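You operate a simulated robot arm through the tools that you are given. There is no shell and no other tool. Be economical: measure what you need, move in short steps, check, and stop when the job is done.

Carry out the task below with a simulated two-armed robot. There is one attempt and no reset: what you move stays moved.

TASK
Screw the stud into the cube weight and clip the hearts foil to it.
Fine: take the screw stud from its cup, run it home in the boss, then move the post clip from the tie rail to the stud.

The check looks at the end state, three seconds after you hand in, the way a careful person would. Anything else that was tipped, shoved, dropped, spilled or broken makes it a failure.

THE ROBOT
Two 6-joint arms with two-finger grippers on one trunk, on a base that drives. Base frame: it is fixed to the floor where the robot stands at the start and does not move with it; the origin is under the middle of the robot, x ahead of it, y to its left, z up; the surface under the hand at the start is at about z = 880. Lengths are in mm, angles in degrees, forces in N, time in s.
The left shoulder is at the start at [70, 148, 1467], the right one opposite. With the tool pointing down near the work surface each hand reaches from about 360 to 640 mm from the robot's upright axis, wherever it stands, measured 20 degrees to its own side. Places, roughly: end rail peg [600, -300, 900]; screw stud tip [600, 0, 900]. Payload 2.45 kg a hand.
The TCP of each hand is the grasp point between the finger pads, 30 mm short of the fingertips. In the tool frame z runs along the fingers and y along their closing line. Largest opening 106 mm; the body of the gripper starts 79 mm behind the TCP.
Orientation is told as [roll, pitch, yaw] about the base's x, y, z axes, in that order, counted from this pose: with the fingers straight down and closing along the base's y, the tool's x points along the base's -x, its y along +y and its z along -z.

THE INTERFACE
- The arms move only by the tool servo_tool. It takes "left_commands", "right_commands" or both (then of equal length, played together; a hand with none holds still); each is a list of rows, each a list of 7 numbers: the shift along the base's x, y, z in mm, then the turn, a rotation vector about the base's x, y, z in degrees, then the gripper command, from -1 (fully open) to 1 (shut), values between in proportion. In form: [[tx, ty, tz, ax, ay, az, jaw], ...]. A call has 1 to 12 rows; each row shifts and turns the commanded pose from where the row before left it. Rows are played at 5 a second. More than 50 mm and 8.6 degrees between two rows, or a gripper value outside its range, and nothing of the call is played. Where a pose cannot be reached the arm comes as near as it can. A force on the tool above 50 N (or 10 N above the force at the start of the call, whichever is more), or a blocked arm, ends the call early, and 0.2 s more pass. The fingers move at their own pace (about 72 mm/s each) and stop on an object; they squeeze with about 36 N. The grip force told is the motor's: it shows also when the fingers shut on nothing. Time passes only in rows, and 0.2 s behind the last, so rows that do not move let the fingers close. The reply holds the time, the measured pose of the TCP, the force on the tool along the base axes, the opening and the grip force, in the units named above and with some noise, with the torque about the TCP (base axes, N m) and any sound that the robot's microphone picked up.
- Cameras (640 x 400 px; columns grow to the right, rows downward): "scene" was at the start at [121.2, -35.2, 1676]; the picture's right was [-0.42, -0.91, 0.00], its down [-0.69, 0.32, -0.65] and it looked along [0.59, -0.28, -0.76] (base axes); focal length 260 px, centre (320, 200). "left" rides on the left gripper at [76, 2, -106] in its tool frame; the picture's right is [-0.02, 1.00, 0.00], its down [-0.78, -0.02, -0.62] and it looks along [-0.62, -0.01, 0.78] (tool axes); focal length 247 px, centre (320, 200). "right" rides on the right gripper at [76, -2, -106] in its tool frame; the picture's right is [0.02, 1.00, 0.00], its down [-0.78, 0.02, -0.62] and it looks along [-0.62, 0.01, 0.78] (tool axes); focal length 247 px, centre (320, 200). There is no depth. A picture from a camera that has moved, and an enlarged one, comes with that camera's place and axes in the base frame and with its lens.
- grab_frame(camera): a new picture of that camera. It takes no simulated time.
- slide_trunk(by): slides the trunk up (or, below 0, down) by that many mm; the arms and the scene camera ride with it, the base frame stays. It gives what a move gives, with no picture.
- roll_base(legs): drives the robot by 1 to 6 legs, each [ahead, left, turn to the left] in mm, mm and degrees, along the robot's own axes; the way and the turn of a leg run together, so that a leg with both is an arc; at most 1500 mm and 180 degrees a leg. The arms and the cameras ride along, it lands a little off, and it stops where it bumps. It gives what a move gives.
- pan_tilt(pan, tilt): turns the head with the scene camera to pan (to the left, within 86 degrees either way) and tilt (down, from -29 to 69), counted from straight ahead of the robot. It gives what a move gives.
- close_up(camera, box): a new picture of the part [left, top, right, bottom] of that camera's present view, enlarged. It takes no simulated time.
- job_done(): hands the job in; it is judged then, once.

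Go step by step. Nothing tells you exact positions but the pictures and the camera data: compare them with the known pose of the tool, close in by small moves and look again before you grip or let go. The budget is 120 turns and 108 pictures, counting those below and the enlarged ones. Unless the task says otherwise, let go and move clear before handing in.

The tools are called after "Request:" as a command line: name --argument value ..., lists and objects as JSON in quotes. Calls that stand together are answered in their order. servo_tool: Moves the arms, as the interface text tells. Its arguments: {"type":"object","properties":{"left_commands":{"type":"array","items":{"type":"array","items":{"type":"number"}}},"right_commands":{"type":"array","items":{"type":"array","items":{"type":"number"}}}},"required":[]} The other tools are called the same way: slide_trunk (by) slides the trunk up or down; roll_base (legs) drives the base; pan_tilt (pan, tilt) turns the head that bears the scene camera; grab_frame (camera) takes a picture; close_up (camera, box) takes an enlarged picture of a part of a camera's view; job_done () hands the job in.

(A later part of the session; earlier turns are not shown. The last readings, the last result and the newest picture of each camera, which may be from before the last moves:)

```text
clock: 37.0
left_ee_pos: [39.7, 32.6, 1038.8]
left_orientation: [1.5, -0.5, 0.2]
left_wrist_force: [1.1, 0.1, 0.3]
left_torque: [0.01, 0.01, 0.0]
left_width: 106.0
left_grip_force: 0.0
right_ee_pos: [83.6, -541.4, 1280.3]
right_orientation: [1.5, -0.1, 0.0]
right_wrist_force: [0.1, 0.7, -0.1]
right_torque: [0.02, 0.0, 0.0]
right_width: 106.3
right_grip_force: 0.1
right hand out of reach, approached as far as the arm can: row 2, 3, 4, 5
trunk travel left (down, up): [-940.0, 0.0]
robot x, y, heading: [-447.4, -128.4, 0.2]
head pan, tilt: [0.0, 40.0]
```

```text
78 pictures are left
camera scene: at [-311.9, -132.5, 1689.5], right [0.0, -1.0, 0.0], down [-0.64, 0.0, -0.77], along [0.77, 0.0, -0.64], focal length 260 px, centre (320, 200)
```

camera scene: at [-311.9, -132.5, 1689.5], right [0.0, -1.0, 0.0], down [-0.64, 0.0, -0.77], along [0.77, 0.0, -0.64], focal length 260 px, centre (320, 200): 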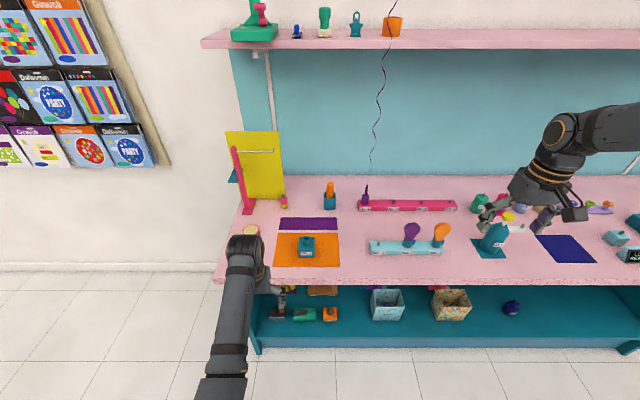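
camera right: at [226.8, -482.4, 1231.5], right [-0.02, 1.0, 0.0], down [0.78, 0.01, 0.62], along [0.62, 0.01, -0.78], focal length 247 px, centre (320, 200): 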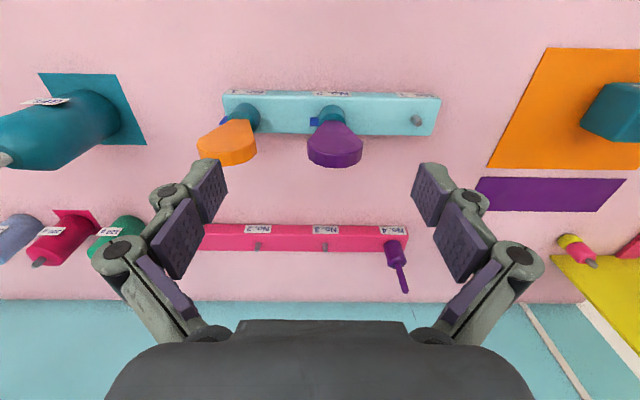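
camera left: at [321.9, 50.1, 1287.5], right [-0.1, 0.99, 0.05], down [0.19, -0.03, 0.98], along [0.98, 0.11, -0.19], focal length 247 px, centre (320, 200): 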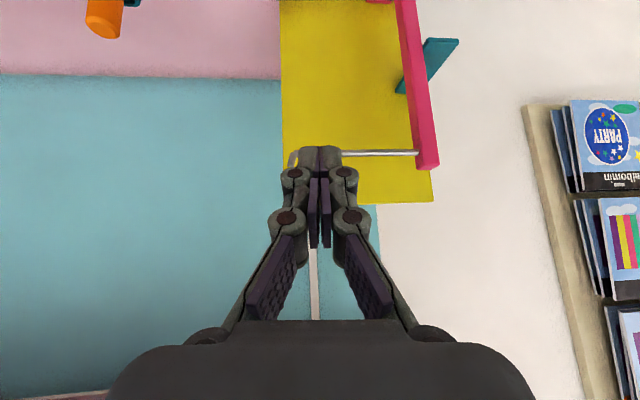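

The left arm does everything well at low height, so it will do the whole job with the base placing it. First I'll tuck the right arm in along its radial line.

Request:
servo_tool --right_commands '[[-20, 10, -20, 0, 0, 0, 1], [-20, 15, -20, 0, 0, 0, 1], [-20, 15, -20, 0, 0, 0, 1], [-20, 15, -20, 0, 0, 0, 1], [-20, 15, -20, 0, 0, 0, 1], [-20, 10, -20, 0, 0, 0, 1], [0, 0, 0, 0, 0, 0, 1]]'

```text
clock: 38.5
left_ee_pos: [38.9, 31.6, 1038.1]
left_orientation: [1.4, -0.3, 0.2]
left_wrist_force: [0.5, -0.5, 0.4]
left_torque: [0.01, 0.03, 0.01]
left_width: 105.9
left_grip_force: 0.0
right_ee_pos: [-37.3, -461.5, 1160.1]
right_orientation: [1.5, -0.1, 0.0]
right_wrist_force: [0.2, -0.3, -0.2]
right_torque: [0.01, -0.05, -0.01]
right_width: 0.1
right_grip_force: 28.5
trunk travel left (down, up): [-940.0, 0.0]
robot x, y, heading: [-448.1, -130.1, 0.1]
head pan, tilt: [0.0, 40.0]
```

Both arms are in good shape. I'll raise the left hand a bit, strafe right, then drive to the table so the stud comes within left-hand reach.

Request:
servo_tool --left_commands '[[0, 0, 20, 0, 0, 0, -1], [0, 0, 20, 0, 0, 0, -1], [0, 0, 20, -1.4, 0, 0, -1], [0, 0, 0, 0, 0, 0, -1]]'

Request:
roll_base --legs '[[0, -235, 0], [440, 0, 0]]'

Request:
grab_frame --camera "scene"

Request:
grab_frame --camera "left"

```text
clock: 39.5
left_ee_pos: [40.0, 34.6, 1093.8]
left_orientation: [0.5, -0.5, 0.3]
left_wrist_force: [0.2, -0.4, 0.5]
left_torque: [-0.02, -0.03, -0.02]
left_width: 105.8
left_grip_force: 0.1
left hand out of reach, approached as far as the arm can: row 3
right_ee_pos: [-38.5, -462.9, 1161.6]
right_orientation: [1.5, -0.1, 0.0]
right_wrist_force: [0.3, 0.2, 0.2]
right_torque: [0.02, 0.01, 0.0]
right_width: 0.0
right_grip_force: 28.9
trunk travel left (down, up): [-940.0, 0.0]
robot x, y, heading: [-451.8, -132.0, -0.0]
head pan, tilt: [0.0, 40.0]
```

```text
clock: 43.5
left_ee_pos: [474.0, -195.3, 1093.3]
left_orientation: [0.5, -0.6, 0.5]
left_wrist_force: [-0.4, -0.8, 0.2]
left_torque: [0.03, 0.01, -0.01]
left_width: 106.3
left_grip_force: 0.1
right_ee_pos: [397.7, -693.2, 1161.8]
right_orientation: [1.6, -0.1, 0.3]
right_wrist_force: [0.4, -0.3, -0.6]
right_torque: [0.0, 0.0, 0.0]
right_width: 0.0
right_grip_force: 28.7
trunk travel left (down, up): [-940.0, 0.0]
robot x, y, heading: [-13.6, -362.6, 0.4]
head pan, tilt: [0.0, 40.0]
```

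```text
77 pictures are left
camera scene: at [120.2, -364.6, 1689.8], right [0.0, -1.0, 0.0], down [-0.64, 0.0, -0.77], along [0.77, 0.0, -0.64], focal length 260 px, centre (320, 200)
```

scene: 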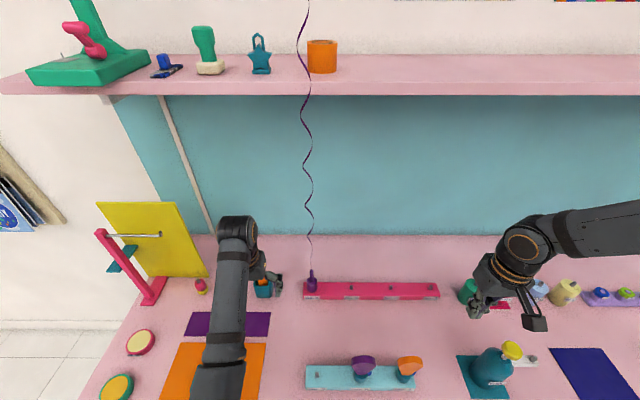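

```text
76 pictures are left
camera left: at [396.2, -195.3, 1200.1], right [0.01, 1.0, 0.01], down [0.78, -0.02, 0.63], along [0.63, 0.0, -0.78], focal length 247 px, centre (320, 200)
```

left: 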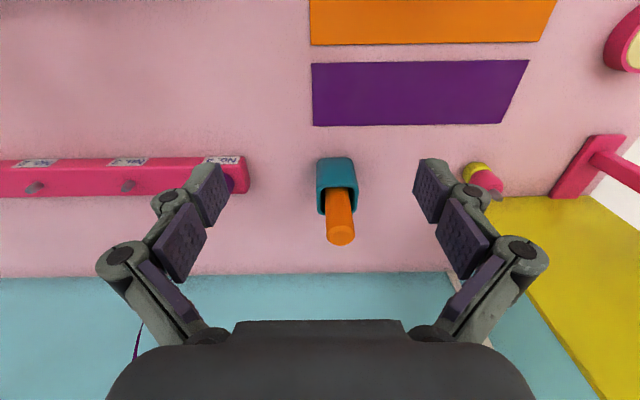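

The stud is right ahead of the left hand at y≈-175. I'll move forward at this height and look again for a precise fix.

Request:
servo_tool --left_commands '[[20, 7, 0, 0, 0, 0, -1], [20, 7, 0, 0, 0, 0, -1], [20, 6, 0, 0, 0, 0, -1], [10, 0, 0, 0, 0, 0, -1], [0, 0, 0, 0, 0, 0, -1]]'

Request:
grab_frame --camera "left"

```text
clock: 44.8
left_ee_pos: [544.4, -174.4, 1095.0]
left_orientation: [0.5, -0.4, 0.4]
left_wrist_force: [-0.3, -0.4, 0.4]
left_torque: [0.02, 0.0, 0.01]
left_width: 106.1
left_grip_force: 0.0
right_ee_pos: [399.0, -693.3, 1161.1]
right_orientation: [1.5, -0.1, 0.2]
right_wrist_force: [-0.7, -0.1, 0.3]
right_torque: [0.0, -0.07, 0.01]
right_width: 0.2
right_grip_force: 28.8
trunk travel left (down, up): [-940.0, 0.0]
robot x, y, heading: [-16.3, -361.3, 0.3]
head pan, tilt: [0.0, 40.0]
```

```text
75 pictures are left
camera left: at [467.7, -174.4, 1200.0], right [0.01, 1.0, 0.01], down [0.78, -0.02, 0.63], along [0.63, 0.0, -0.78], focal length 247 px, centre (320, 200)
```

left: 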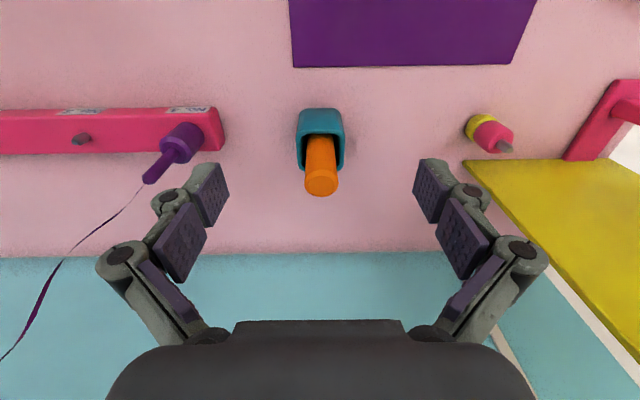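

The stud axis is at (596, -173.5) with its top at about z 1014 and the cup rim at about 943. I'll go above it, then descend to TCP z≈988.

Request:
servo_tool --left_commands '[[17, 1, -10, -0.5, 0.4, -0.4, -1], [17, 0, 0, 0, 0, 0, -1], [17, 0, 0, 0, 0, 0, -1], [0, 0, -20, 0, 0, 0, -1], [0, 0, -15, 0, 0, 0, -1], [0, 0, 0, 0, 0, 0, -1]]'

Request:
grab_frame --camera "left"

```text
clock: 46.1
left_ee_pos: [595.9, -173.7, 1049.2]
left_orientation: [0.0, -0.1, 0.1]
left_wrist_force: [-0.4, 0.0, 1.0]
left_torque: [-0.01, 0.0, -0.05]
left_width: 106.0
left_grip_force: 0.1
right_ee_pos: [398.4, -694.5, 1160.1]
right_orientation: [1.5, -0.1, 0.2]
right_wrist_force: [1.1, -0.6, 0.5]
right_torque: [0.02, -0.04, 0.01]
right_width: 0.0
right_grip_force: 28.6
trunk travel left (down, up): [-940.0, 0.0]
robot x, y, heading: [-17.0, -361.5, 0.2]
head pan, tilt: [0.0, 40.0]
```

```text
74 pictures are left
camera left: at [519.8, -172.5, 1155.7], right [0.02, 1.0, 0.0], down [0.78, -0.02, 0.62], along [0.62, -0.01, -0.78], focal length 247 px, centre (320, 200)
```

left: 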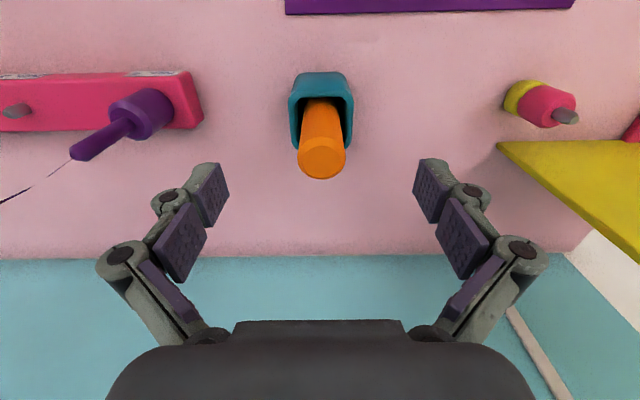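

Alignment is good (stud at about 595.7, -172.5). I'll descend to grip height.

Request:
servo_tool --left_commands '[[0, 1, -20, 0, 0, 0, -1], [0, 0, -20, 0, 0, 0, -1], [0, 0, -20, 0, 0, 0, -1], [0, 0, 0, 0, 0, 0, -1]]'

Request:
grab_frame --camera "left"

Request:
close_up --camera "scene" --box '[200, 200, 360, 310]'

```text
clock: 47.1
left_ee_pos: [596.4, -173.2, 988.3]
left_orientation: [0.0, 0.0, 0.2]
left_wrist_force: [0.0, 0.3, 0.5]
left_torque: [0.02, 0.01, -0.03]
left_width: 106.1
left_grip_force: 0.1
right_ee_pos: [398.7, -693.5, 1160.8]
right_orientation: [1.5, -0.1, 0.2]
right_wrist_force: [-0.1, 0.8, 0.4]
right_torque: [-0.01, 0.0, -0.02]
right_width: 0.0
right_grip_force: 28.0
trunk travel left (down, up): [-940.0, 0.0]
robot x, y, heading: [-11.9, -359.8, 0.3]
head pan, tilt: [0.0, 40.0]
```

```text
73 pictures are left
camera left: at [520.2, -171.7, 1095.3], right [0.02, 1.0, 0.0], down [0.78, -0.01, 0.62], along [0.62, -0.01, -0.78], focal length 247 px, centre (320, 200)
```

left: 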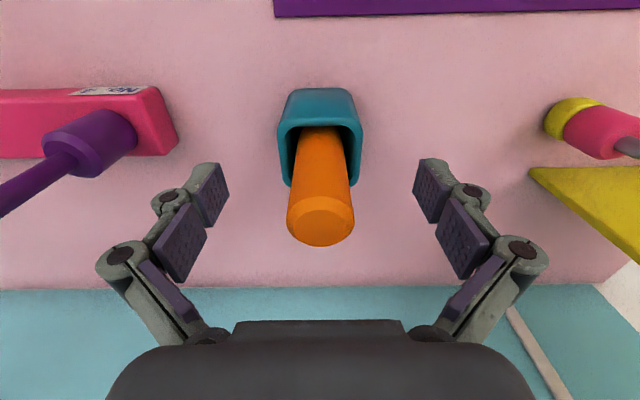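

```text
3.64 times, centred on (280, 255) of scene
camera zoom: at [122.7, -364.4, 1689.6], right [0.0, -1.0, 0.0], down [-0.64, 0.0, -0.77], along [0.77, 0.0, -0.64], focal length 947 px, centre (466, 0)
```

zoom: 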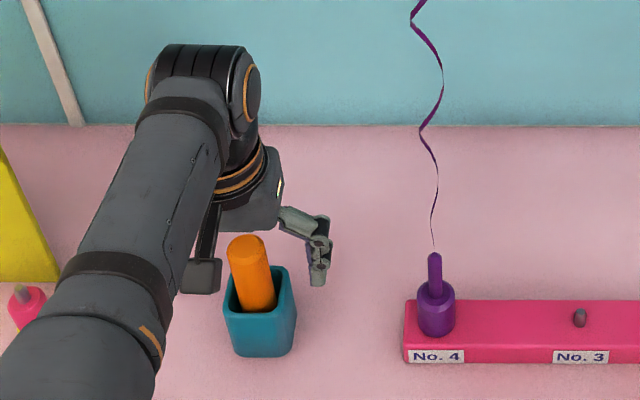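

The stud is centred between the pads and clear of the cup rim. I'll close.

Request:
servo_tool --left_commands '[[0, 0, 0, 0, 0, 0, 0.3], [0, 0, 0, 0, 0, 0, 0.6], [0, 0, 0, 0, 0, 0, 1], [0, 0, 0, 0, 0, 0, 1], [0, 0, 0, 0, 0, 0, 1]]'

Request:
grab_frame --camera "left"

```text
clock: 48.4
left_ee_pos: [595.6, -173.7, 989.4]
left_orientation: [0.0, -0.1, 0.0]
left_wrist_force: [0.1, -0.3, -0.1]
left_torque: [-0.02, 0.02, 0.02]
left_width: 30.7
left_grip_force: 36.7
right_ee_pos: [398.1, -693.8, 1161.7]
right_orientation: [1.6, -0.1, 0.1]
right_wrist_force: [0.8, 0.3, -0.1]
right_torque: [0.01, 0.0, -0.01]
right_width: 0.0
right_grip_force: 27.7
trunk travel left (down, up): [-940.0, 0.0]
robot x, y, heading: [-13.3, -364.8, 0.3]
head pan, tilt: [0.0, 40.0]
```

```text
71 pictures are left
camera left: at [520.2, -171.6, 1095.5], right [0.02, 1.0, 0.0], down [0.78, -0.02, 0.62], along [0.62, -0.01, -0.78], focal length 247 px, centre (320, 200)
```

left: 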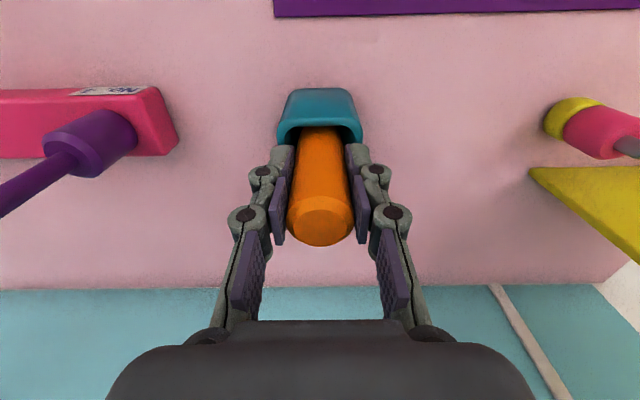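

The stud is gripped (30.7 mm, 36.7 N). I'll lift straight up and look at its lower end.

Request:
servo_tool --left_commands '[[0, 0, 10, 0, 0, 0, 1], [0, 0, 15, 0, 0, 0, 1], [0, 0, 20, 0, 0, 0, 1], [0, 0, 20, 0, 0, 0, 1], [0, 0, 20, 0, 0, 0, 1], [0, 0, 0, 0, 0, 0, 1]]'

Request:
close_up --camera "scene" --box '[200, 200, 340, 310]'

Request:
grab_frame --camera "left"

```text
clock: 49.8
left_ee_pos: [595.9, -173.8, 1074.8]
left_orientation: [0.0, -0.1, 0.0]
left_wrist_force: [0.3, -0.2, 0.1]
left_torque: [-0.03, -0.03, 0.02]
left_width: 30.5
left_grip_force: 36.4
right_ee_pos: [397.9, -693.9, 1161.2]
right_orientation: [1.4, 0.0, 0.1]
right_wrist_force: [-0.1, -0.4, 0.9]
right_torque: [0.0, 0.0, 0.01]
right_width: 0.0
right_grip_force: 28.6
trunk travel left (down, up): [-940.0, 0.0]
robot x, y, heading: [-14.3, -363.4, 0.1]
head pan, tilt: [0.0, 40.0]
```

```text
3.64 times, centred on (270, 255) of scene
camera zoom: at [123.1, -364.3, 1689.5], right [0.0, -1.0, 0.0], down [-0.64, 0.0, -0.77], along [0.77, 0.0, -0.64], focal length 947 px, centre (502, 0)
```

zoom: 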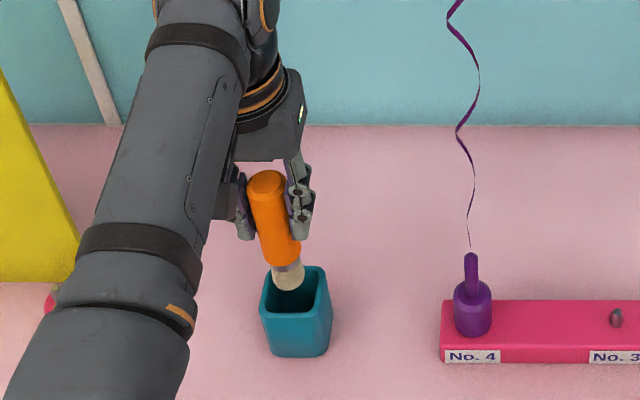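

```text
69 pictures are left
camera left: at [519.7, -172.1, 1180.9], right [0.02, 1.0, 0.0], down [0.78, -0.02, 0.62], along [0.62, -0.01, -0.78], focal length 247 px, centre (320, 200)
```

left: 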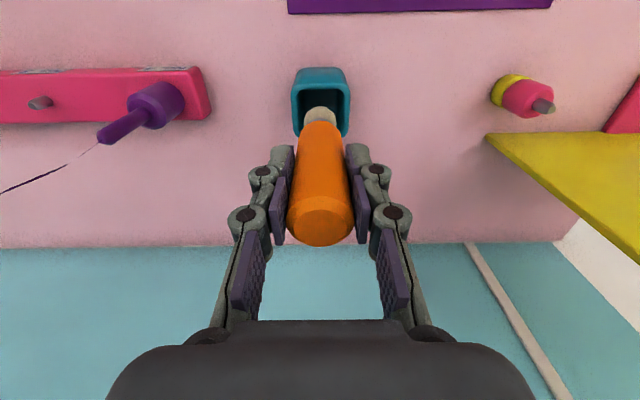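

What I lifted is a marker-like thing with a white nib. The pink stud with a grey peg tip in the yellow cup, near (600, 0), matches both the listed place and the rail pegs. So I'll put the orange one straight back exactly where it was.

Request:
servo_tool --left_commands '[[0, 0, -20, 0, 0, 0, 1], [0, 0, -20, 0, 0, 0, 1], [0, 0, -20, 0, 0, 0, 1], [0, 0, -15, 0, 0, 0, 1], [0, 0, -6, 0, 0, 0, 1], [0, 0, 0, 0, 0, 0, 1]]'

Request:
close_up --camera "left" --box '[440, 40, 600, 140]'

```text
clock: 51.1
left_ee_pos: [596.4, -175.2, 992.8]
left_orientation: [0.0, -0.1, 0.1]
left_wrist_force: [0.2, 0.1, -0.4]
left_torque: [0.03, 0.0, 0.0]
left_width: 30.7
left_grip_force: 36.4
right_ee_pos: [399.2, -693.6, 1160.9]
right_orientation: [1.6, 0.0, 0.1]
right_wrist_force: [0.4, -0.4, 1.1]
right_torque: [0.01, 0.03, 0.01]
right_width: 0.1
right_grip_force: 28.6
trunk travel left (down, up): [-940.0, 0.0]
robot x, y, heading: [-13.9, -362.2, 0.5]
head pan, tilt: [0.0, 40.0]
```

```text
4.00 times, centred on (520, 90) of left
camera zoom: at [519.9, -171.5, 1098.8], right [0.02, 1.0, 0.0], down [0.78, -0.01, 0.62], along [0.62, -0.01, -0.78], focal length 988 px, centre (-480, 640)
```

zoom: 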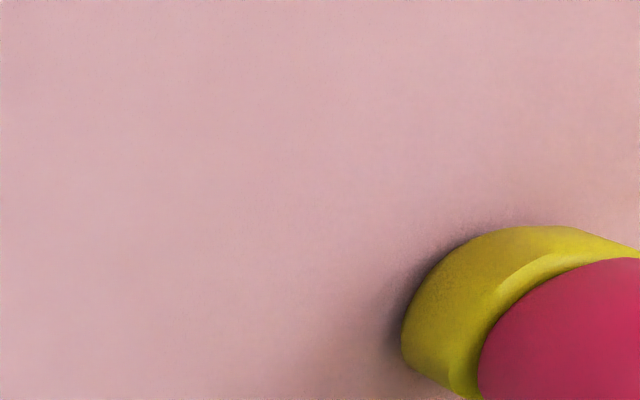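

Back nearly to the original depth (989.4). I'll lower the last 3 mm gently and release.

Request:
servo_tool --left_commands '[[0, 0.5, -2, 0, 0, 0, 1], [0, 0, -2, 0, 0, 0, 1], [0, 0, 0, 0, 0, 0, 1]]'

```text
clock: 52.0
left_ee_pos: [595.7, -174.1, 989.7]
left_orientation: [0.0, -0.2, 0.1]
left_wrist_force: [-0.5, 0.3, 5.2]
left_torque: [0.03, 0.08, 0.01]
left_width: 30.6
left_grip_force: 36.0
right_ee_pos: [397.6, -694.4, 1160.9]
right_orientation: [1.5, 0.0, 0.2]
right_wrist_force: [0.5, -0.7, -0.5]
right_torque: [0.02, 0.0, -0.01]
right_width: 0.1
right_grip_force: 28.1
trunk travel left (down, up): [-940.0, 0.0]
robot x, y, heading: [-15.0, -362.5, 0.3]
head pan, tilt: [0.0, 40.0]
```

Seated (5 N upward). I'll open and rise.

Request:
servo_tool --left_commands '[[0, 0, 0, 0, 0, 0, 0.2], [0, 0, 0, 0, 0, 0, -0.3], [0, 0, 0, 0, 0, 0, -1], [0, 0, 0, 0, 0, 0, -1], [0, 0, 0, 0, 0, 0, -1], [0, 0, 15, 0, 0, 0, -1], [0, 0, 20, 0, 0, 0, -1], [0, 0, 20, 0, 0, 0, -1], [0, 0, 20, 0, 0, 0, -1], [-15, 0, 20, 0, 0, 0, -1], [-15, 0, 10, 0, 0, 0, -1], [0, 0, 0, 0, 0, 0, -1]]'

Request:
grab_frame --camera "left"

Request:
close_up --camera "left" --box '[440, 60, 600, 160]'

Request:
close_up --camera "scene" --box '[170, 250, 250, 310]'

```text
clock: 54.5
left_ee_pos: [565.6, -174.0, 1092.8]
left_orientation: [0.0, -0.1, 0.1]
left_wrist_force: [-0.4, 0.0, -0.1]
left_torque: [0.0, 0.03, 0.01]
left_width: 106.0
left_grip_force: 0.0
right_ee_pos: [399.6, -693.4, 1160.1]
right_orientation: [1.5, 0.0, 0.3]
right_wrist_force: [1.0, -0.3, -0.1]
right_torque: [0.01, 0.0, -0.03]
right_width: 0.0
right_grip_force: 28.6
trunk travel left (down, up): [-940.0, 0.0]
robot x, y, heading: [-13.0, -363.6, 0.3]
head pan, tilt: [0.0, 40.0]
```

```text
67 pictures are left
camera left: at [490.1, -171.5, 1200.1], right [0.02, 1.0, 0.0], down [0.78, -0.02, 0.62], along [0.62, -0.01, -0.78], focal length 247 px, centre (320, 200)
```

left: 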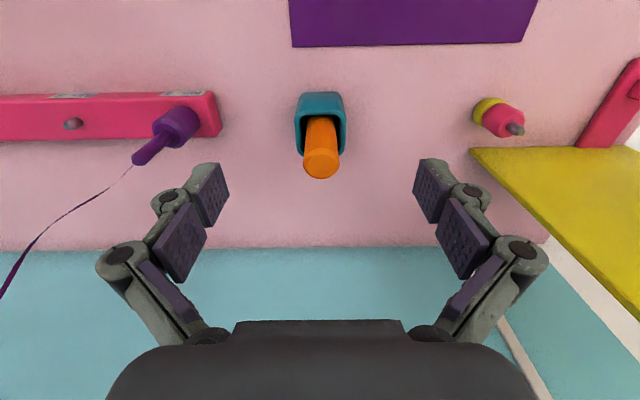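

```text
4.00 times, centred on (520, 110) of left
camera zoom: at [490.1, -171.5, 1200.1], right [0.02, 1.0, 0.0], down [0.78, -0.02, 0.62], along [0.62, -0.01, -0.78], focal length 988 px, centre (-480, 560)
```

zoom: 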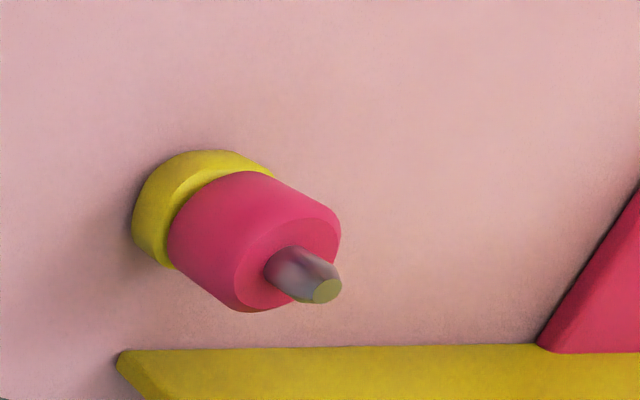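

```text
6.67 times, centred on (210, 280) of scene
camera zoom: at [123.5, -364.4, 1689.5], right [0.0, -1.0, 0.0], down [-0.64, 0.0, -0.77], along [0.77, 0.0, -0.64], focal length 1737 px, centre (1053, -333)
```

zoom: 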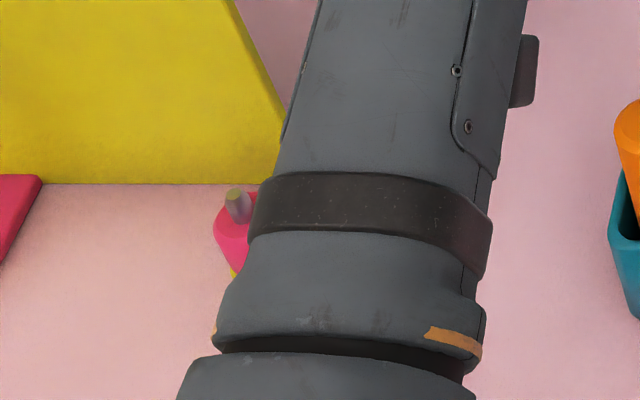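

Confirmed: the pink stud with the grey peg in the yellow cup, tip near (598, 33, 952), is the screw stud. The silver rod overhangs it, so I'll approach from the front with the hand pitched about 30° instead. First I retract and tilt, then strafe the base left.

Request:
servo_tool --left_commands '[[-25, 0, 0, 0, 0, 0, -1], [-25, 0, 0, 0, 0, 0, -1], [-25, 0, -15, 0, 0, 0, -1], [-25, 0, -15, 0, 0, 0, -1], [0, 0, -15, 0, -7.5, 0, -1], [0, 0, 0, 0, -7.5, 0, -1], [0, 0, 0, 0, -7.5, 0, -1], [0, 0, 0, 0, -7.5, 0, -1], [0, 0, 0, 0, 0, 0, -1]]'

```text
clock: 56.5
left_ee_pos: [466.8, -172.8, 1048.8]
left_orientation: [-0.1, -30.2, 0.1]
left_wrist_force: [0.2, 0.8, -0.6]
left_torque: [0.0, -0.01, -0.01]
left_width: 106.1
left_grip_force: 0.0
right_ee_pos: [399.2, -693.1, 1160.7]
right_orientation: [1.5, -0.1, 0.2]
right_wrist_force: [0.1, -0.3, -0.1]
right_torque: [0.01, 0.0, -0.01]
right_width: 0.0
right_grip_force: 28.5
trunk travel left (down, up): [-940.0, 0.0]
robot x, y, heading: [-9.8, -360.5, 0.4]
head pan, tilt: [0.0, 40.0]
```

Request:
roll_base --legs '[[0, 205, 0]]'

Request:
grab_frame --camera "left"

Request:
grab_frame --camera "scene"

```text
clock: 58.2
left_ee_pos: [465.0, 27.6, 1048.6]
left_orientation: [0.1, -30.1, 0.1]
left_wrist_force: [0.8, -0.6, 0.1]
left_torque: [-0.01, 0.01, 0.05]
left_width: 105.9
left_grip_force: 0.1
right_ee_pos: [398.1, -494.2, 1158.9]
right_orientation: [1.7, -0.1, 0.2]
right_wrist_force: [0.4, -0.4, -0.6]
right_torque: [0.04, -0.02, -0.03]
right_width: 0.2
right_grip_force: 28.4
trunk travel left (down, up): [-940.0, 0.0]
robot x, y, heading: [-14.0, -158.6, 0.3]
head pan, tilt: [0.0, 40.0]
```

```text
64 pictures are left
camera left: at [346.0, 29.3, 1102.9], right [0.02, 1.0, 0.01], down [0.37, -0.02, 0.93], along [0.93, -0.01, -0.37], focal length 247 px, centre (320, 200)
```

left: 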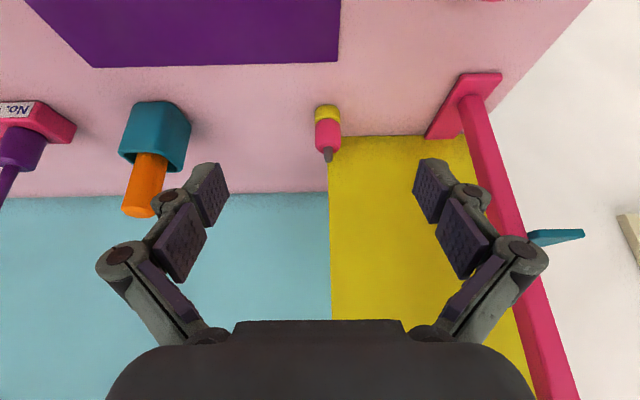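

```text
63 pictures are left
camera scene: at [122.0, -165.6, 1689.5], right [0.0, -1.0, 0.0], down [-0.64, 0.0, -0.77], along [0.77, 0.01, -0.64], focal length 260 px, centre (320, 200)
```

scene: 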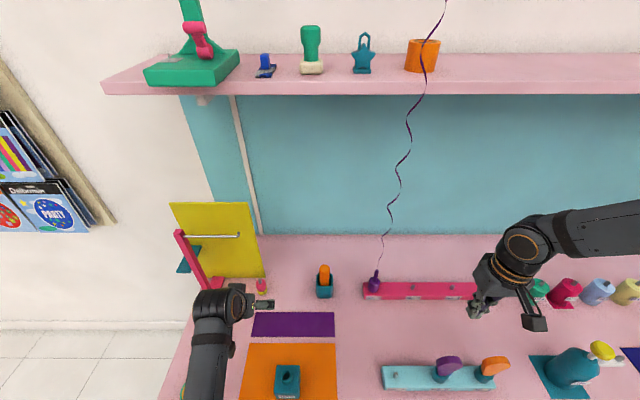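

The stud axis is at about (600, 36), pink body z≈901–938, peg to ≈951. I'll move to a standoff along the tool line.

Request:
servo_tool --left_commands '[[27, 2, -17, 0, 0, 0, -1], [26, 2, -17, 0, 0, 0, -1], [26, 2, -17, 0, 0, 0, -1], [26, 2, -17, 0, 0, 0, -1], [0, 0, 0, 0, 0, 0, -1]]'

Request:
grab_frame --camera "left"

Request:
close_up --camera "scene" --box '[190, 230, 310, 330]'

```text
clock: 59.4
left_ee_pos: [571.0, 37.6, 980.3]
left_orientation: [0.1, -30.1, 0.1]
left_wrist_force: [-1.1, 0.2, 0.3]
left_torque: [0.03, -0.01, -0.01]
left_width: 106.1
left_grip_force: 0.1
right_ee_pos: [397.5, -490.7, 1160.0]
right_orientation: [1.5, 0.0, 0.2]
right_wrist_force: [0.4, 0.2, -0.4]
right_torque: [0.02, 0.0, 0.0]
right_width: 0.2
right_grip_force: 28.5
trunk travel left (down, up): [-940.0, 0.0]
robot x, y, heading: [-16.8, -161.0, 0.2]
head pan, tilt: [0.0, 40.0]
```

```text
62 pictures are left
camera left: at [451.1, 39.9, 1034.1], right [0.02, 1.0, 0.01], down [0.37, -0.02, 0.93], along [0.93, -0.01, -0.37], focal length 247 px, centre (320, 200)
```

left: 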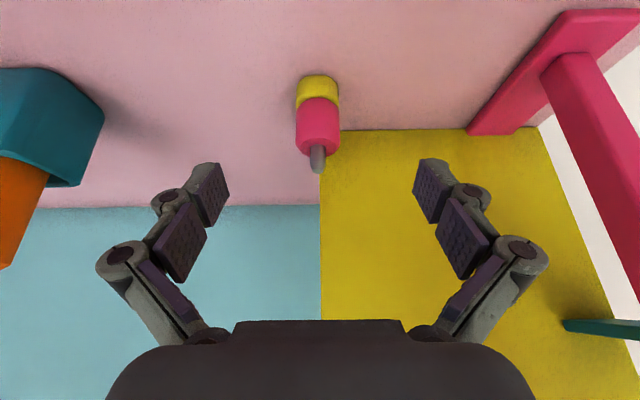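

```text
4.00 times, centred on (250, 280) of scene
camera zoom: at [121.9, -161.1, 1689.5], right [0.0, -1.0, 0.0], down [-0.64, 0.0, -0.77], along [0.77, 0.0, -0.64], focal length 1042 px, centre (600, -120)
```

zoom: 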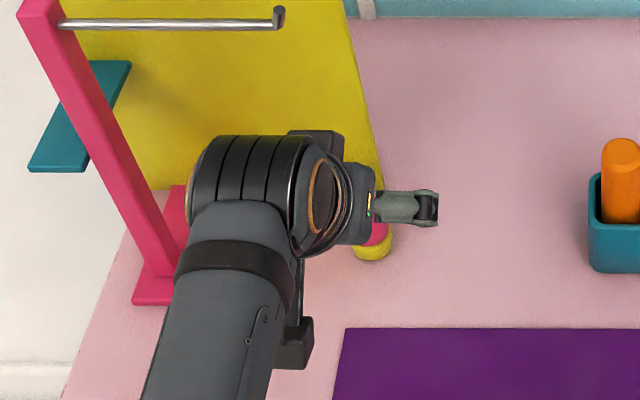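

The stud axis refines to (604, 38), peg tip at about 949. I'll advance along the tool line to TCP (603, 38, 927).

Request:
servo_tool --left_commands '[[10, 0.3, -18, 0, 0, 0, -1], [11, 0.3, -18, 0, 0, 0, -1], [11, 0, -17, 0, 0, 0, -1], [0, 0, 0, 0, 0, 0, -1]]'

Request:
grab_frame --camera "left"

```text
clock: 60.4
left_ee_pos: [601.7, 38.6, 926.1]
left_orientation: [-0.1, -30.1, 0.1]
left_wrist_force: [0.7, 0.4, 0.5]
left_torque: [0.03, 0.01, 0.01]
left_width: 106.1
left_grip_force: 0.0
right_ee_pos: [398.5, -490.2, 1160.8]
right_orientation: [1.6, -0.1, 0.2]
right_wrist_force: [0.7, -0.8, -0.6]
right_torque: [0.01, 0.01, 0.0]
right_width: 0.0
right_grip_force: 28.2
trunk travel left (down, up): [-940.0, 0.0]
robot x, y, heading: [-12.3, -159.3, 0.4]
head pan, tilt: [0.0, 40.0]
```

```text
60 pictures are left
camera left: at [483.7, 41.5, 981.0], right [0.02, 1.0, 0.01], down [0.37, -0.01, 0.93], along [0.93, -0.01, -0.37], focal length 247 px, centre (320, 200)
```

left: 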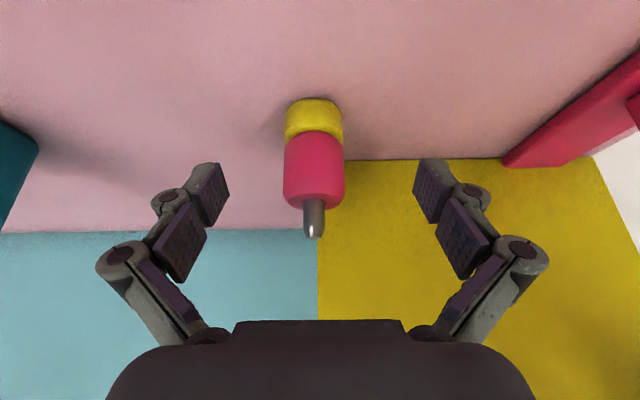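

The pads straddle the pink body well above the cup. I'll close.

Request:
servo_tool --left_commands '[[0, 0, 0, 0, 0, 0, 0.3], [0, 0, 0, 0, 0, 0, 0.6], [0, 0, 0, 0, 0, 0, 1], [0, 0, 0, 0, 0, 0, 1], [0, 0, 0, 0, 0, 0, 1]]'

Request:
grab_frame --camera "left"

```text
clock: 61.6
left_ee_pos: [601.9, 36.8, 928.4]
left_orientation: [-0.1, -30.1, 0.1]
left_wrist_force: [-1.6, -10.0, -0.2]
left_torque: [-0.52, -0.03, -0.1]
left_width: 31.6
left_grip_force: 44.9
right_ee_pos: [398.0, -492.2, 1160.6]
right_orientation: [1.4, -0.1, 0.2]
right_wrist_force: [-0.2, -0.1, 0.5]
right_torque: [0.0, 0.04, 0.0]
right_width: 0.3
right_grip_force: 28.6
trunk travel left (down, up): [-940.0, 0.0]
robot x, y, heading: [-14.0, -157.7, 0.1]
head pan, tilt: [0.0, 40.0]
```

```text
59 pictures are left
camera left: at [483.6, 38.7, 981.4], right [0.02, 1.0, 0.01], down [0.37, -0.01, 0.93], along [0.93, -0.01, -0.37], focal length 247 px, centre (320, 200)
```

left: 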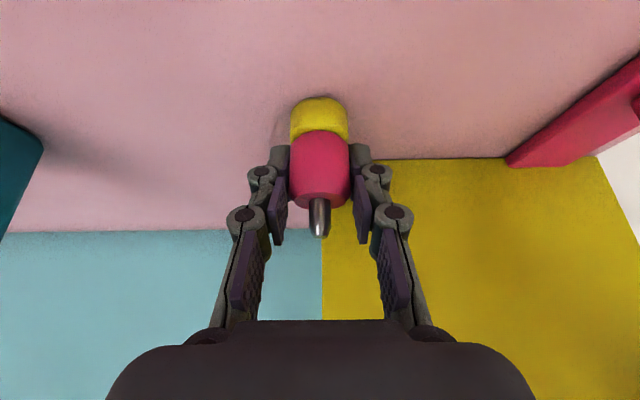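

The width of 31.6 suggests the fingertips may touch the cup's rim, and there's a 10 N side force. I'll reopen slightly, go up 9 mm, shift −2 mm in y, and reclose.

Request:
servo_tool --left_commands '[[0, 0, 0, 0, 0, 0, 0.2], [0, 0, 0, 0, 0, 0, 0.0], [1, 0, 5, 0, 0, 0, 0.0], [1, 0, 4, 0, 0, 0, 0.0], [0, 0, 0, 0, 0, 0, 0.0]]'

Request:
grab_frame --camera "left"

```text
clock: 62.8
left_ee_pos: [604.3, 40.2, 937.0]
left_orientation: [-0.1, -30.0, 0.1]
left_wrist_force: [0.5, 0.0, -0.9]
left_torque: [-0.01, 0.01, 0.02]
left_width: 52.9
left_grip_force: 0.1
right_ee_pos: [398.1, -489.4, 1161.3]
right_orientation: [1.5, -0.1, 0.2]
right_wrist_force: [0.0, -1.0, 0.0]
right_torque: [-0.01, -0.03, -0.02]
right_width: 0.0
right_grip_force: 29.0
trunk travel left (down, up): [-940.0, 0.0]
robot x, y, heading: [-15.3, -157.3, 0.2]
head pan, tilt: [0.0, 40.0]
```

```text
58 pictures are left
camera left: at [485.4, 41.3, 990.3], right [0.02, 1.0, 0.01], down [0.37, -0.02, 0.93], along [0.93, -0.01, -0.37], focal length 247 px, centre (320, 200)
```

left: 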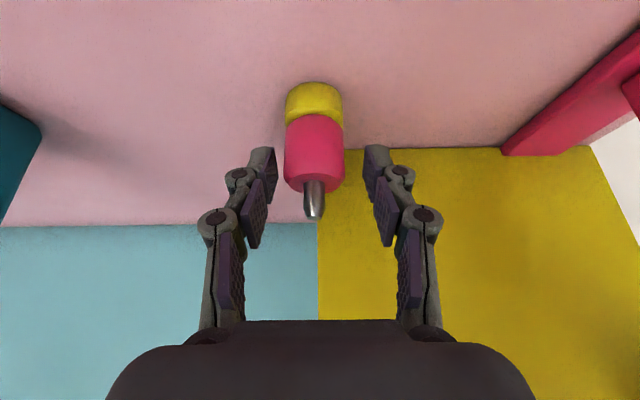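

The stud sits about 3 mm toward −y of the finger midline. I'll shift and close.

Request:
servo_tool --left_commands '[[0, -3.3, 0, 0, 0, 0, 0.0], [0, 0, 0, 0, 0, 0, 0.3], [0, 0, 0, 0, 0, 0, 1], [0, 0, 0, 0, 0, 0, 1], [0, 0, 0, 0, 0, 0, 1]]'

```text
clock: 64.0
left_ee_pos: [603.3, 36.1, 936.1]
left_orientation: [-0.2, -30.0, 0.2]
left_wrist_force: [-1.2, -0.1, 0.1]
left_torque: [0.03, 0.01, 0.03]
left_width: 26.8
left_grip_force: 36.1
right_ee_pos: [397.9, -488.6, 1159.9]
right_orientation: [1.5, -0.1, 0.1]
right_wrist_force: [0.6, 0.5, -0.1]
right_torque: [0.03, 0.02, -0.02]
right_width: 0.0
right_grip_force: 28.4
trunk travel left (down, up): [-940.0, 0.0]
robot x, y, heading: [-18.1, -160.0, -0.1]
head pan, tilt: [0.0, 40.0]
```

It's now gripping just the pink body (26.8 mm) with no side load. I'll lift straight up.

Request:
servo_tool --left_commands '[[0, 0, 8, 0, 0, 0, 1], [0, 0, 12, 0, 0, 0, 1], [0, 0, 15, 0, 0, 0, 1], [0, 0, 15, 0, 0, 0, 1], [-15, 0, 10, 0, 0, 0, 1], [-20, 0, 0, 0, 0, 0, 1], [-20, 0, 0, 0, 0, 0, 1], [0, 0, 0, 0, 0, 0, 1]]'

Request:
grab_frame --camera "left"

Request:
grab_frame --camera "scene"

```text
clock: 65.8
left_ee_pos: [550.0, 36.7, 996.2]
left_orientation: [-0.1, -30.1, 0.1]
left_wrist_force: [-0.1, -0.7, 1.0]
left_torque: [-0.02, -0.01, 0.03]
left_width: 26.8
left_grip_force: 35.9
right_ee_pos: [397.7, -490.4, 1160.1]
right_orientation: [1.6, 0.1, 0.3]
right_wrist_force: [0.1, 0.0, 0.0]
right_torque: [0.0, -0.02, 0.04]
right_width: 0.0
right_grip_force: 28.7
trunk travel left (down, up): [-940.0, 0.0]
robot x, y, heading: [-14.3, -155.8, 0.3]
head pan, tilt: [0.0, 40.0]
```

```text
57 pictures are left
camera left: at [430.2, 38.3, 1050.1], right [0.02, 1.0, 0.01], down [0.37, -0.01, 0.93], along [0.93, -0.01, -0.37], focal length 247 px, centre (320, 200)
```

left: 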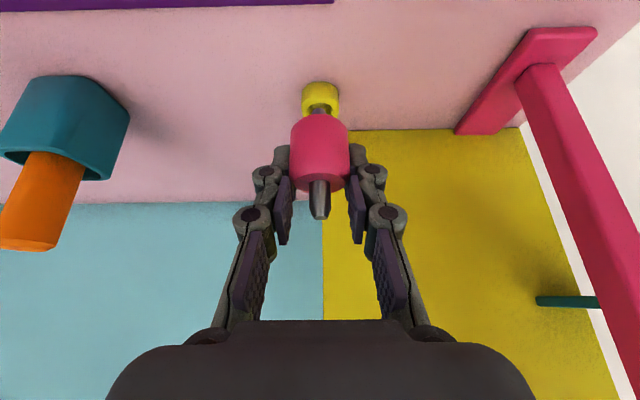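

```text
56 pictures are left
camera scene: at [122.4, -160.0, 1689.5], right [0.0, -1.0, 0.0], down [-0.64, 0.0, -0.77], along [0.77, 0.0, -0.64], focal length 260 px, centre (320, 200)
```

scene: 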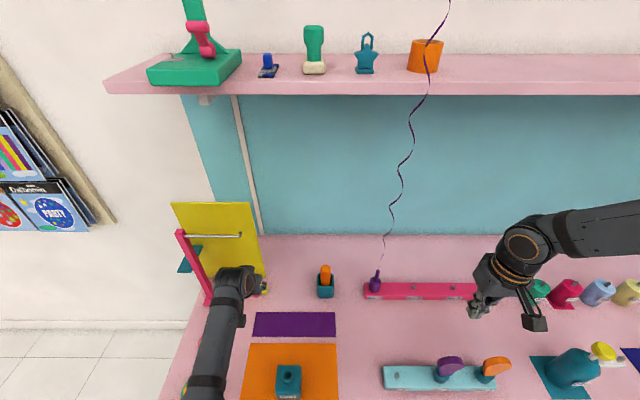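

The stud is out with its threaded shank showing. Now I'll drive so the cube comes into a comfortable working range.

Request:
servo_tool --left_commands '[[0, 0, 15, 0, 0, 0, 1], [0, 0, 10, 0, 0, 0, 1], [0, 0, 0, 0, 0, 0, 1]]'

Request:
roll_base --legs '[[-160, -80, 0]]'

Request:
grab_frame --camera "left"

Request:
close_up --camera "scene" --box '[200, 240, 360, 360]'

```text
clock: 66.6
left_ee_pos: [549.7, 35.0, 1022.0]
left_orientation: [-0.1, -30.1, 0.1]
left_wrist_force: [-0.6, 0.4, -0.3]
left_torque: [-0.04, 0.03, 0.02]
left_width: 26.6
left_grip_force: 36.0
right_ee_pos: [399.0, -489.1, 1161.5]
right_orientation: [1.5, 0.1, 0.2]
right_wrist_force: [-0.7, 0.6, 0.1]
right_torque: [0.02, -0.01, 0.0]
right_width: 0.2
right_grip_force: 28.5
trunk travel left (down, up): [-940.0, 0.0]
robot x, y, heading: [-15.1, -159.3, 0.6]
head pan, tilt: [0.0, 40.0]
```

```text
clock: 68.1
left_ee_pos: [391.1, -43.4, 1020.1]
left_orientation: [-0.2, -29.9, 0.2]
left_wrist_force: [0.8, 0.5, 0.2]
left_torque: [-0.02, 0.01, -0.01]
left_width: 26.6
left_grip_force: 36.6
right_ee_pos: [240.6, -567.2, 1159.6]
right_orientation: [1.4, 0.1, 0.2]
right_wrist_force: [0.1, 0.5, 0.6]
right_torque: [-0.01, 0.04, 0.02]
right_width: 0.1
right_grip_force: 28.4
trunk travel left (down, up): [-940.0, 0.0]
robot x, y, heading: [-177.9, -238.2, 0.4]
head pan, tilt: [0.0, 40.0]
```

```text
55 pictures are left
camera left: at [272.8, -41.3, 1073.8], right [0.02, 1.0, 0.01], down [0.37, -0.01, 0.93], along [0.93, -0.01, -0.37], focal length 247 px, centre (320, 200)
```

left: 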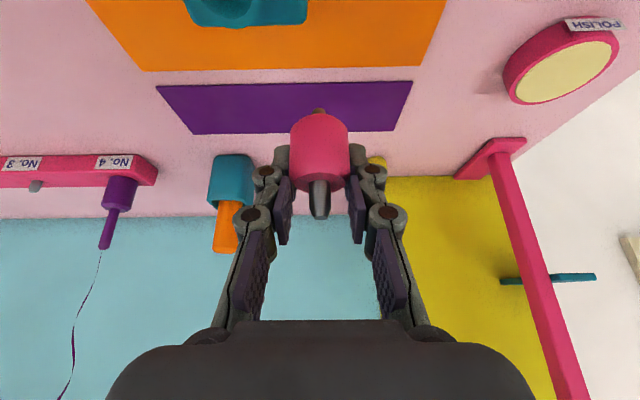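

```text
3.33 times, centred on (280, 300) of scene
camera zoom: at [-33.5, -238.3, 1689.1], right [0.0, -1.0, 0.0], down [-0.65, 0.0, -0.76], along [0.76, 0.0, -0.65], focal length 868 px, centre (453, -133)
```

zoom: 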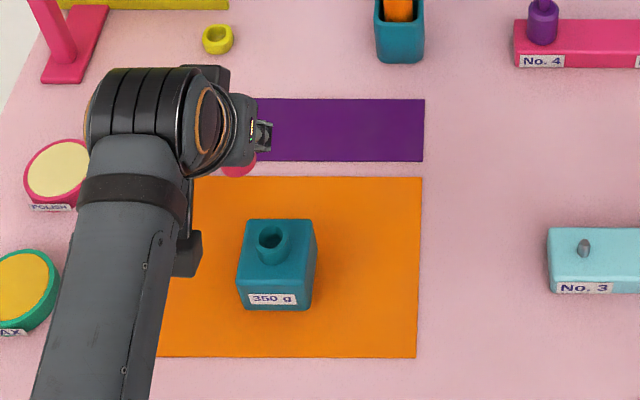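

The yellow cup stayed put, and the boss is near (331, -81) with its top around z 960–970. I'll pull the hand back at greater height for a close wrist view of the boss.

Request:
servo_tool --left_commands '[[0, 0, 25, 0, 0, 0, 1], [-20, 0, 15, 0, 0, 0, 1], [-25, 0, 0, 0, 0, 0, 1], [-25, 0, 0, 0, 0, 0, 1], [-25, 0, 0, 0, 0, 0, 1], [0, 0, 0, 0, 0, 0, 1]]'

Request:
grab_frame --camera "left"

```text
clock: 69.5
left_ee_pos: [293.7, -43.8, 1061.7]
left_orientation: [-0.1, -30.1, 0.1]
left_wrist_force: [0.4, -0.2, 0.2]
left_torque: [0.02, -0.02, -0.03]
left_width: 26.9
left_grip_force: 36.1
right_ee_pos: [238.2, -570.2, 1161.0]
right_orientation: [1.6, -0.1, 0.2]
right_wrist_force: [0.3, -0.3, -0.1]
right_torque: [-0.02, 0.0, -0.03]
right_width: 0.1
right_grip_force: 28.6
trunk travel left (down, up): [-940.0, 0.0]
robot x, y, heading: [-176.7, -242.9, 0.4]
head pan, tilt: [0.0, 40.0]
```

```text
53 pictures are left
camera left: at [175.2, -42.1, 1115.4], right [0.02, 1.0, 0.01], down [0.37, -0.02, 0.93], along [0.93, -0.01, -0.37], focal length 247 px, centre (320, 200)
```

left: 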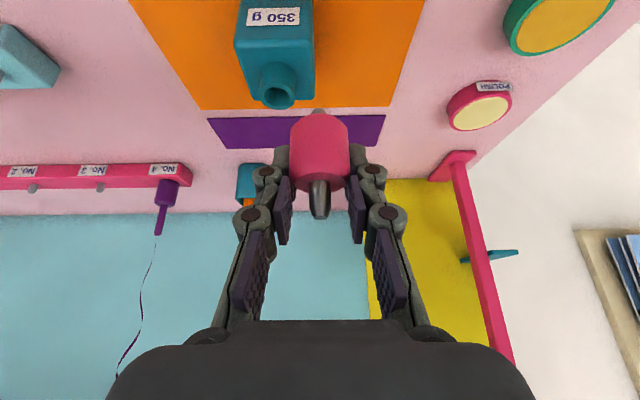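

Boss estimate: (324, -75, top 968). I'll align in y, move part way in x, and look again.

Request:
servo_tool --left_commands '[[5, -15, 0, 0, 0, 0, 1], [5, -16, 0, 0, 0, 0, 1], [0, 0, 0, 0, 0, 0, 1]]'

Request:
close_up --camera "left" --box '[220, 0, 420, 125]'

Request:
close_up --camera "scene" --box '[220, 240, 320, 340]'

```text
clock: 70.5
left_ee_pos: [297.5, -38.0, 1052.7]
left_orientation: [7.1, -29.1, -4.6]
left_wrist_force: [0.4, -0.4, -0.2]
left_torque: [0.02, 0.02, -0.03]
left_width: 26.5
left_grip_force: 36.3
right_ee_pos: [237.1, -571.1, 1159.7]
right_orientation: [1.5, 0.0, 0.1]
right_wrist_force: [-0.2, -0.6, 0.1]
right_torque: [0.03, 0.01, 0.0]
right_width: 0.0
right_grip_force: 28.5
trunk travel left (down, up): [-940.0, 0.0]
robot x, y, heading: [-171.3, -240.7, 0.4]
head pan, tilt: [0.0, 40.0]
stopped in row 3 (left hand): the arm was blocked; the commanded pose is now the measured one
```

```text
3.20 times, centred on (320, 62) of left
camera zoom: at [179.8, -39.5, 1108.5], right [0.04, 0.99, 0.12], down [0.38, -0.12, 0.92], along [0.93, 0.01, -0.38], focal length 790 px, centre (320, 640)
```

zoom: 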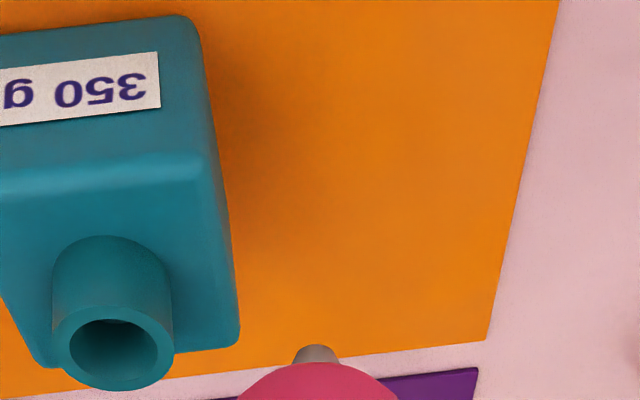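

```text
4.00 times, centred on (270, 290) of scene
camera zoom: at [-38.4, -241.3, 1689.6], right [0.0, -1.0, 0.0], down [-0.64, 0.0, -0.77], along [0.77, 0.0, -0.64], focal length 1042 px, centre (520, -160)
```

zoom: 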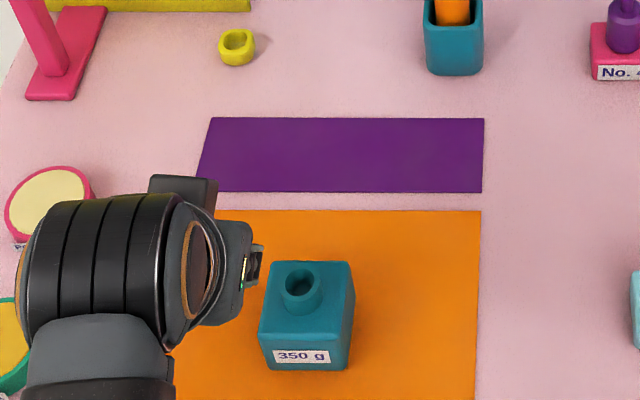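

The arm is too folded there. I'll roll the base back 100 mm and extend the arm by the same amount, restoring the orientation.

Request:
roll_base --legs '[[-100, -10, 0]]'

Request:
servo_tool --left_commands '[[20, 0, 3, -1.8, 0, 1.2, 1], [20, 0, 3, -1.8, 0, 1.2, 1], [20, 0, 3, -1.8, 0, 1.1, 1], [20, 0, 0, -1.7, 0, 1.1, 1], [15, 0, 0, 0, 0, 0, 1], [0, 0, 0, 0, 0, 0, 1]]'

```text
clock: 71.6
left_ee_pos: [203.0, -47.6, 1051.2]
left_orientation: [7.1, -29.0, -4.5]
left_wrist_force: [0.5, -0.2, -1.0]
left_torque: [0.02, 0.01, -0.01]
left_width: 26.7
left_grip_force: 35.7
right_ee_pos: [142.9, -580.1, 1158.7]
right_orientation: [1.4, 0.2, 0.1]
right_wrist_force: [0.5, 0.0, 0.1]
right_torque: [0.02, 0.05, -0.01]
right_width: 0.1
right_grip_force: 27.8
trunk travel left (down, up): [-940.0, 0.0]
robot x, y, heading: [-276.4, -249.8, 0.2]
head pan, tilt: [0.0, 40.0]
```

```text
clock: 73.0
left_ee_pos: [292.6, -48.7, 1062.0]
left_orientation: [-1.0, -29.2, 4.1]
left_wrist_force: [0.1, 0.3, -0.5]
left_torque: [0.0, -0.03, -0.01]
left_width: 26.7
left_grip_force: 36.2
right_ee_pos: [136.6, -580.7, 1160.9]
right_orientation: [1.5, 0.0, 0.1]
right_wrist_force: [-0.4, -1.0, -0.3]
right_torque: [-0.02, -0.01, -0.02]
right_width: 0.0
right_grip_force: 28.2
trunk travel left (down, up): [-940.0, 0.0]
robot x, y, heading: [-272.0, -249.1, 0.1]
head pan, tilt: [0.0, 40.0]
```

Now correct the residual tilt, so the stud is vertical, and align in y.

Request:
servo_tool --left_commands '[[5, -13, 0, 0.9, -0.8, -3.6, 1], [5, -14, 0, 0, 0, 0, 1], [0, 0, 0, 0, 0, 0, 1]]'

Request:
close_up --camera "left" --box '[220, 0, 420, 125]'

```text
clock: 73.8
left_ee_pos: [302.3, -73.8, 1060.9]
left_orientation: [0.0, -30.1, 0.0]
left_wrist_force: [0.3, -0.5, -0.3]
left_torque: [0.01, -0.01, 0.01]
left_width: 26.7
left_grip_force: 36.1
right_ee_pos: [138.1, -580.4, 1160.9]
right_orientation: [1.4, -0.1, 0.1]
right_wrist_force: [-0.9, 0.2, -0.9]
right_torque: [0.0, -0.01, -0.01]
right_width: 0.0
right_grip_force: 28.5
trunk travel left (down, up): [-940.0, 0.0]
robot x, y, heading: [-277.0, -248.1, -0.0]
head pan, tilt: [0.0, 40.0]
```

```text
3.20 times, centred on (320, 62) of left
camera zoom: at [184.0, -72.1, 1115.8], right [0.02, 1.0, 0.01], down [0.37, -0.02, 0.93], along [0.93, -0.01, -0.37], focal length 790 px, centre (320, 640)
```

zoom: 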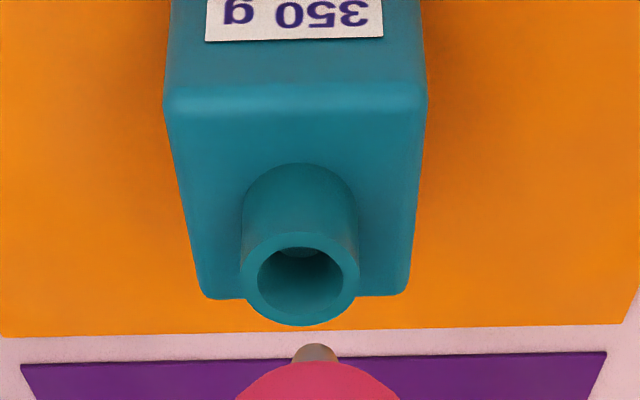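

The stud is vertical again and close to the boss line (boss y≈-77). I need a better fix on boss x and z, so I'll raise 40 mm for a parallax view.

Request:
servo_tool --left_commands '[[0, -1.5, 20, 0, 0, 0, 1], [0, -1.5, 20, 0, 0, 0, 1], [0, 0, 0, 0, 0, 0, 1]]'

Request:
close_up --camera "left" --box '[220, 0, 420, 125]'

```text
clock: 74.6
left_ee_pos: [302.1, -78.5, 1100.9]
left_orientation: [0.0, -29.9, 0.0]
left_wrist_force: [-0.3, 0.0, -0.1]
left_torque: [-0.03, 0.01, 0.01]
left_width: 26.8
left_grip_force: 35.8
right_ee_pos: [138.0, -579.7, 1161.1]
right_orientation: [1.4, 0.0, 0.1]
right_wrist_force: [-0.3, -0.4, 1.0]
right_torque: [0.0, 0.01, 0.0]
right_width: 0.1
right_grip_force: 28.3
trunk travel left (down, up): [-940.0, 0.0]
robot x, y, heading: [-277.4, -249.8, -0.1]
head pan, tilt: [0.0, 40.0]
```

```text
3.20 times, centred on (320, 62) of left
camera zoom: at [184.1, -75.6, 1156.1], right [0.02, 1.0, 0.01], down [0.37, -0.02, 0.93], along [0.93, -0.01, -0.37], focal length 790 px, centre (320, 640)
```

zoom: 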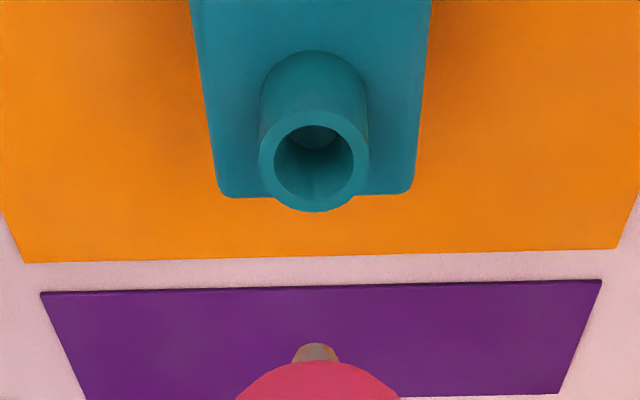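

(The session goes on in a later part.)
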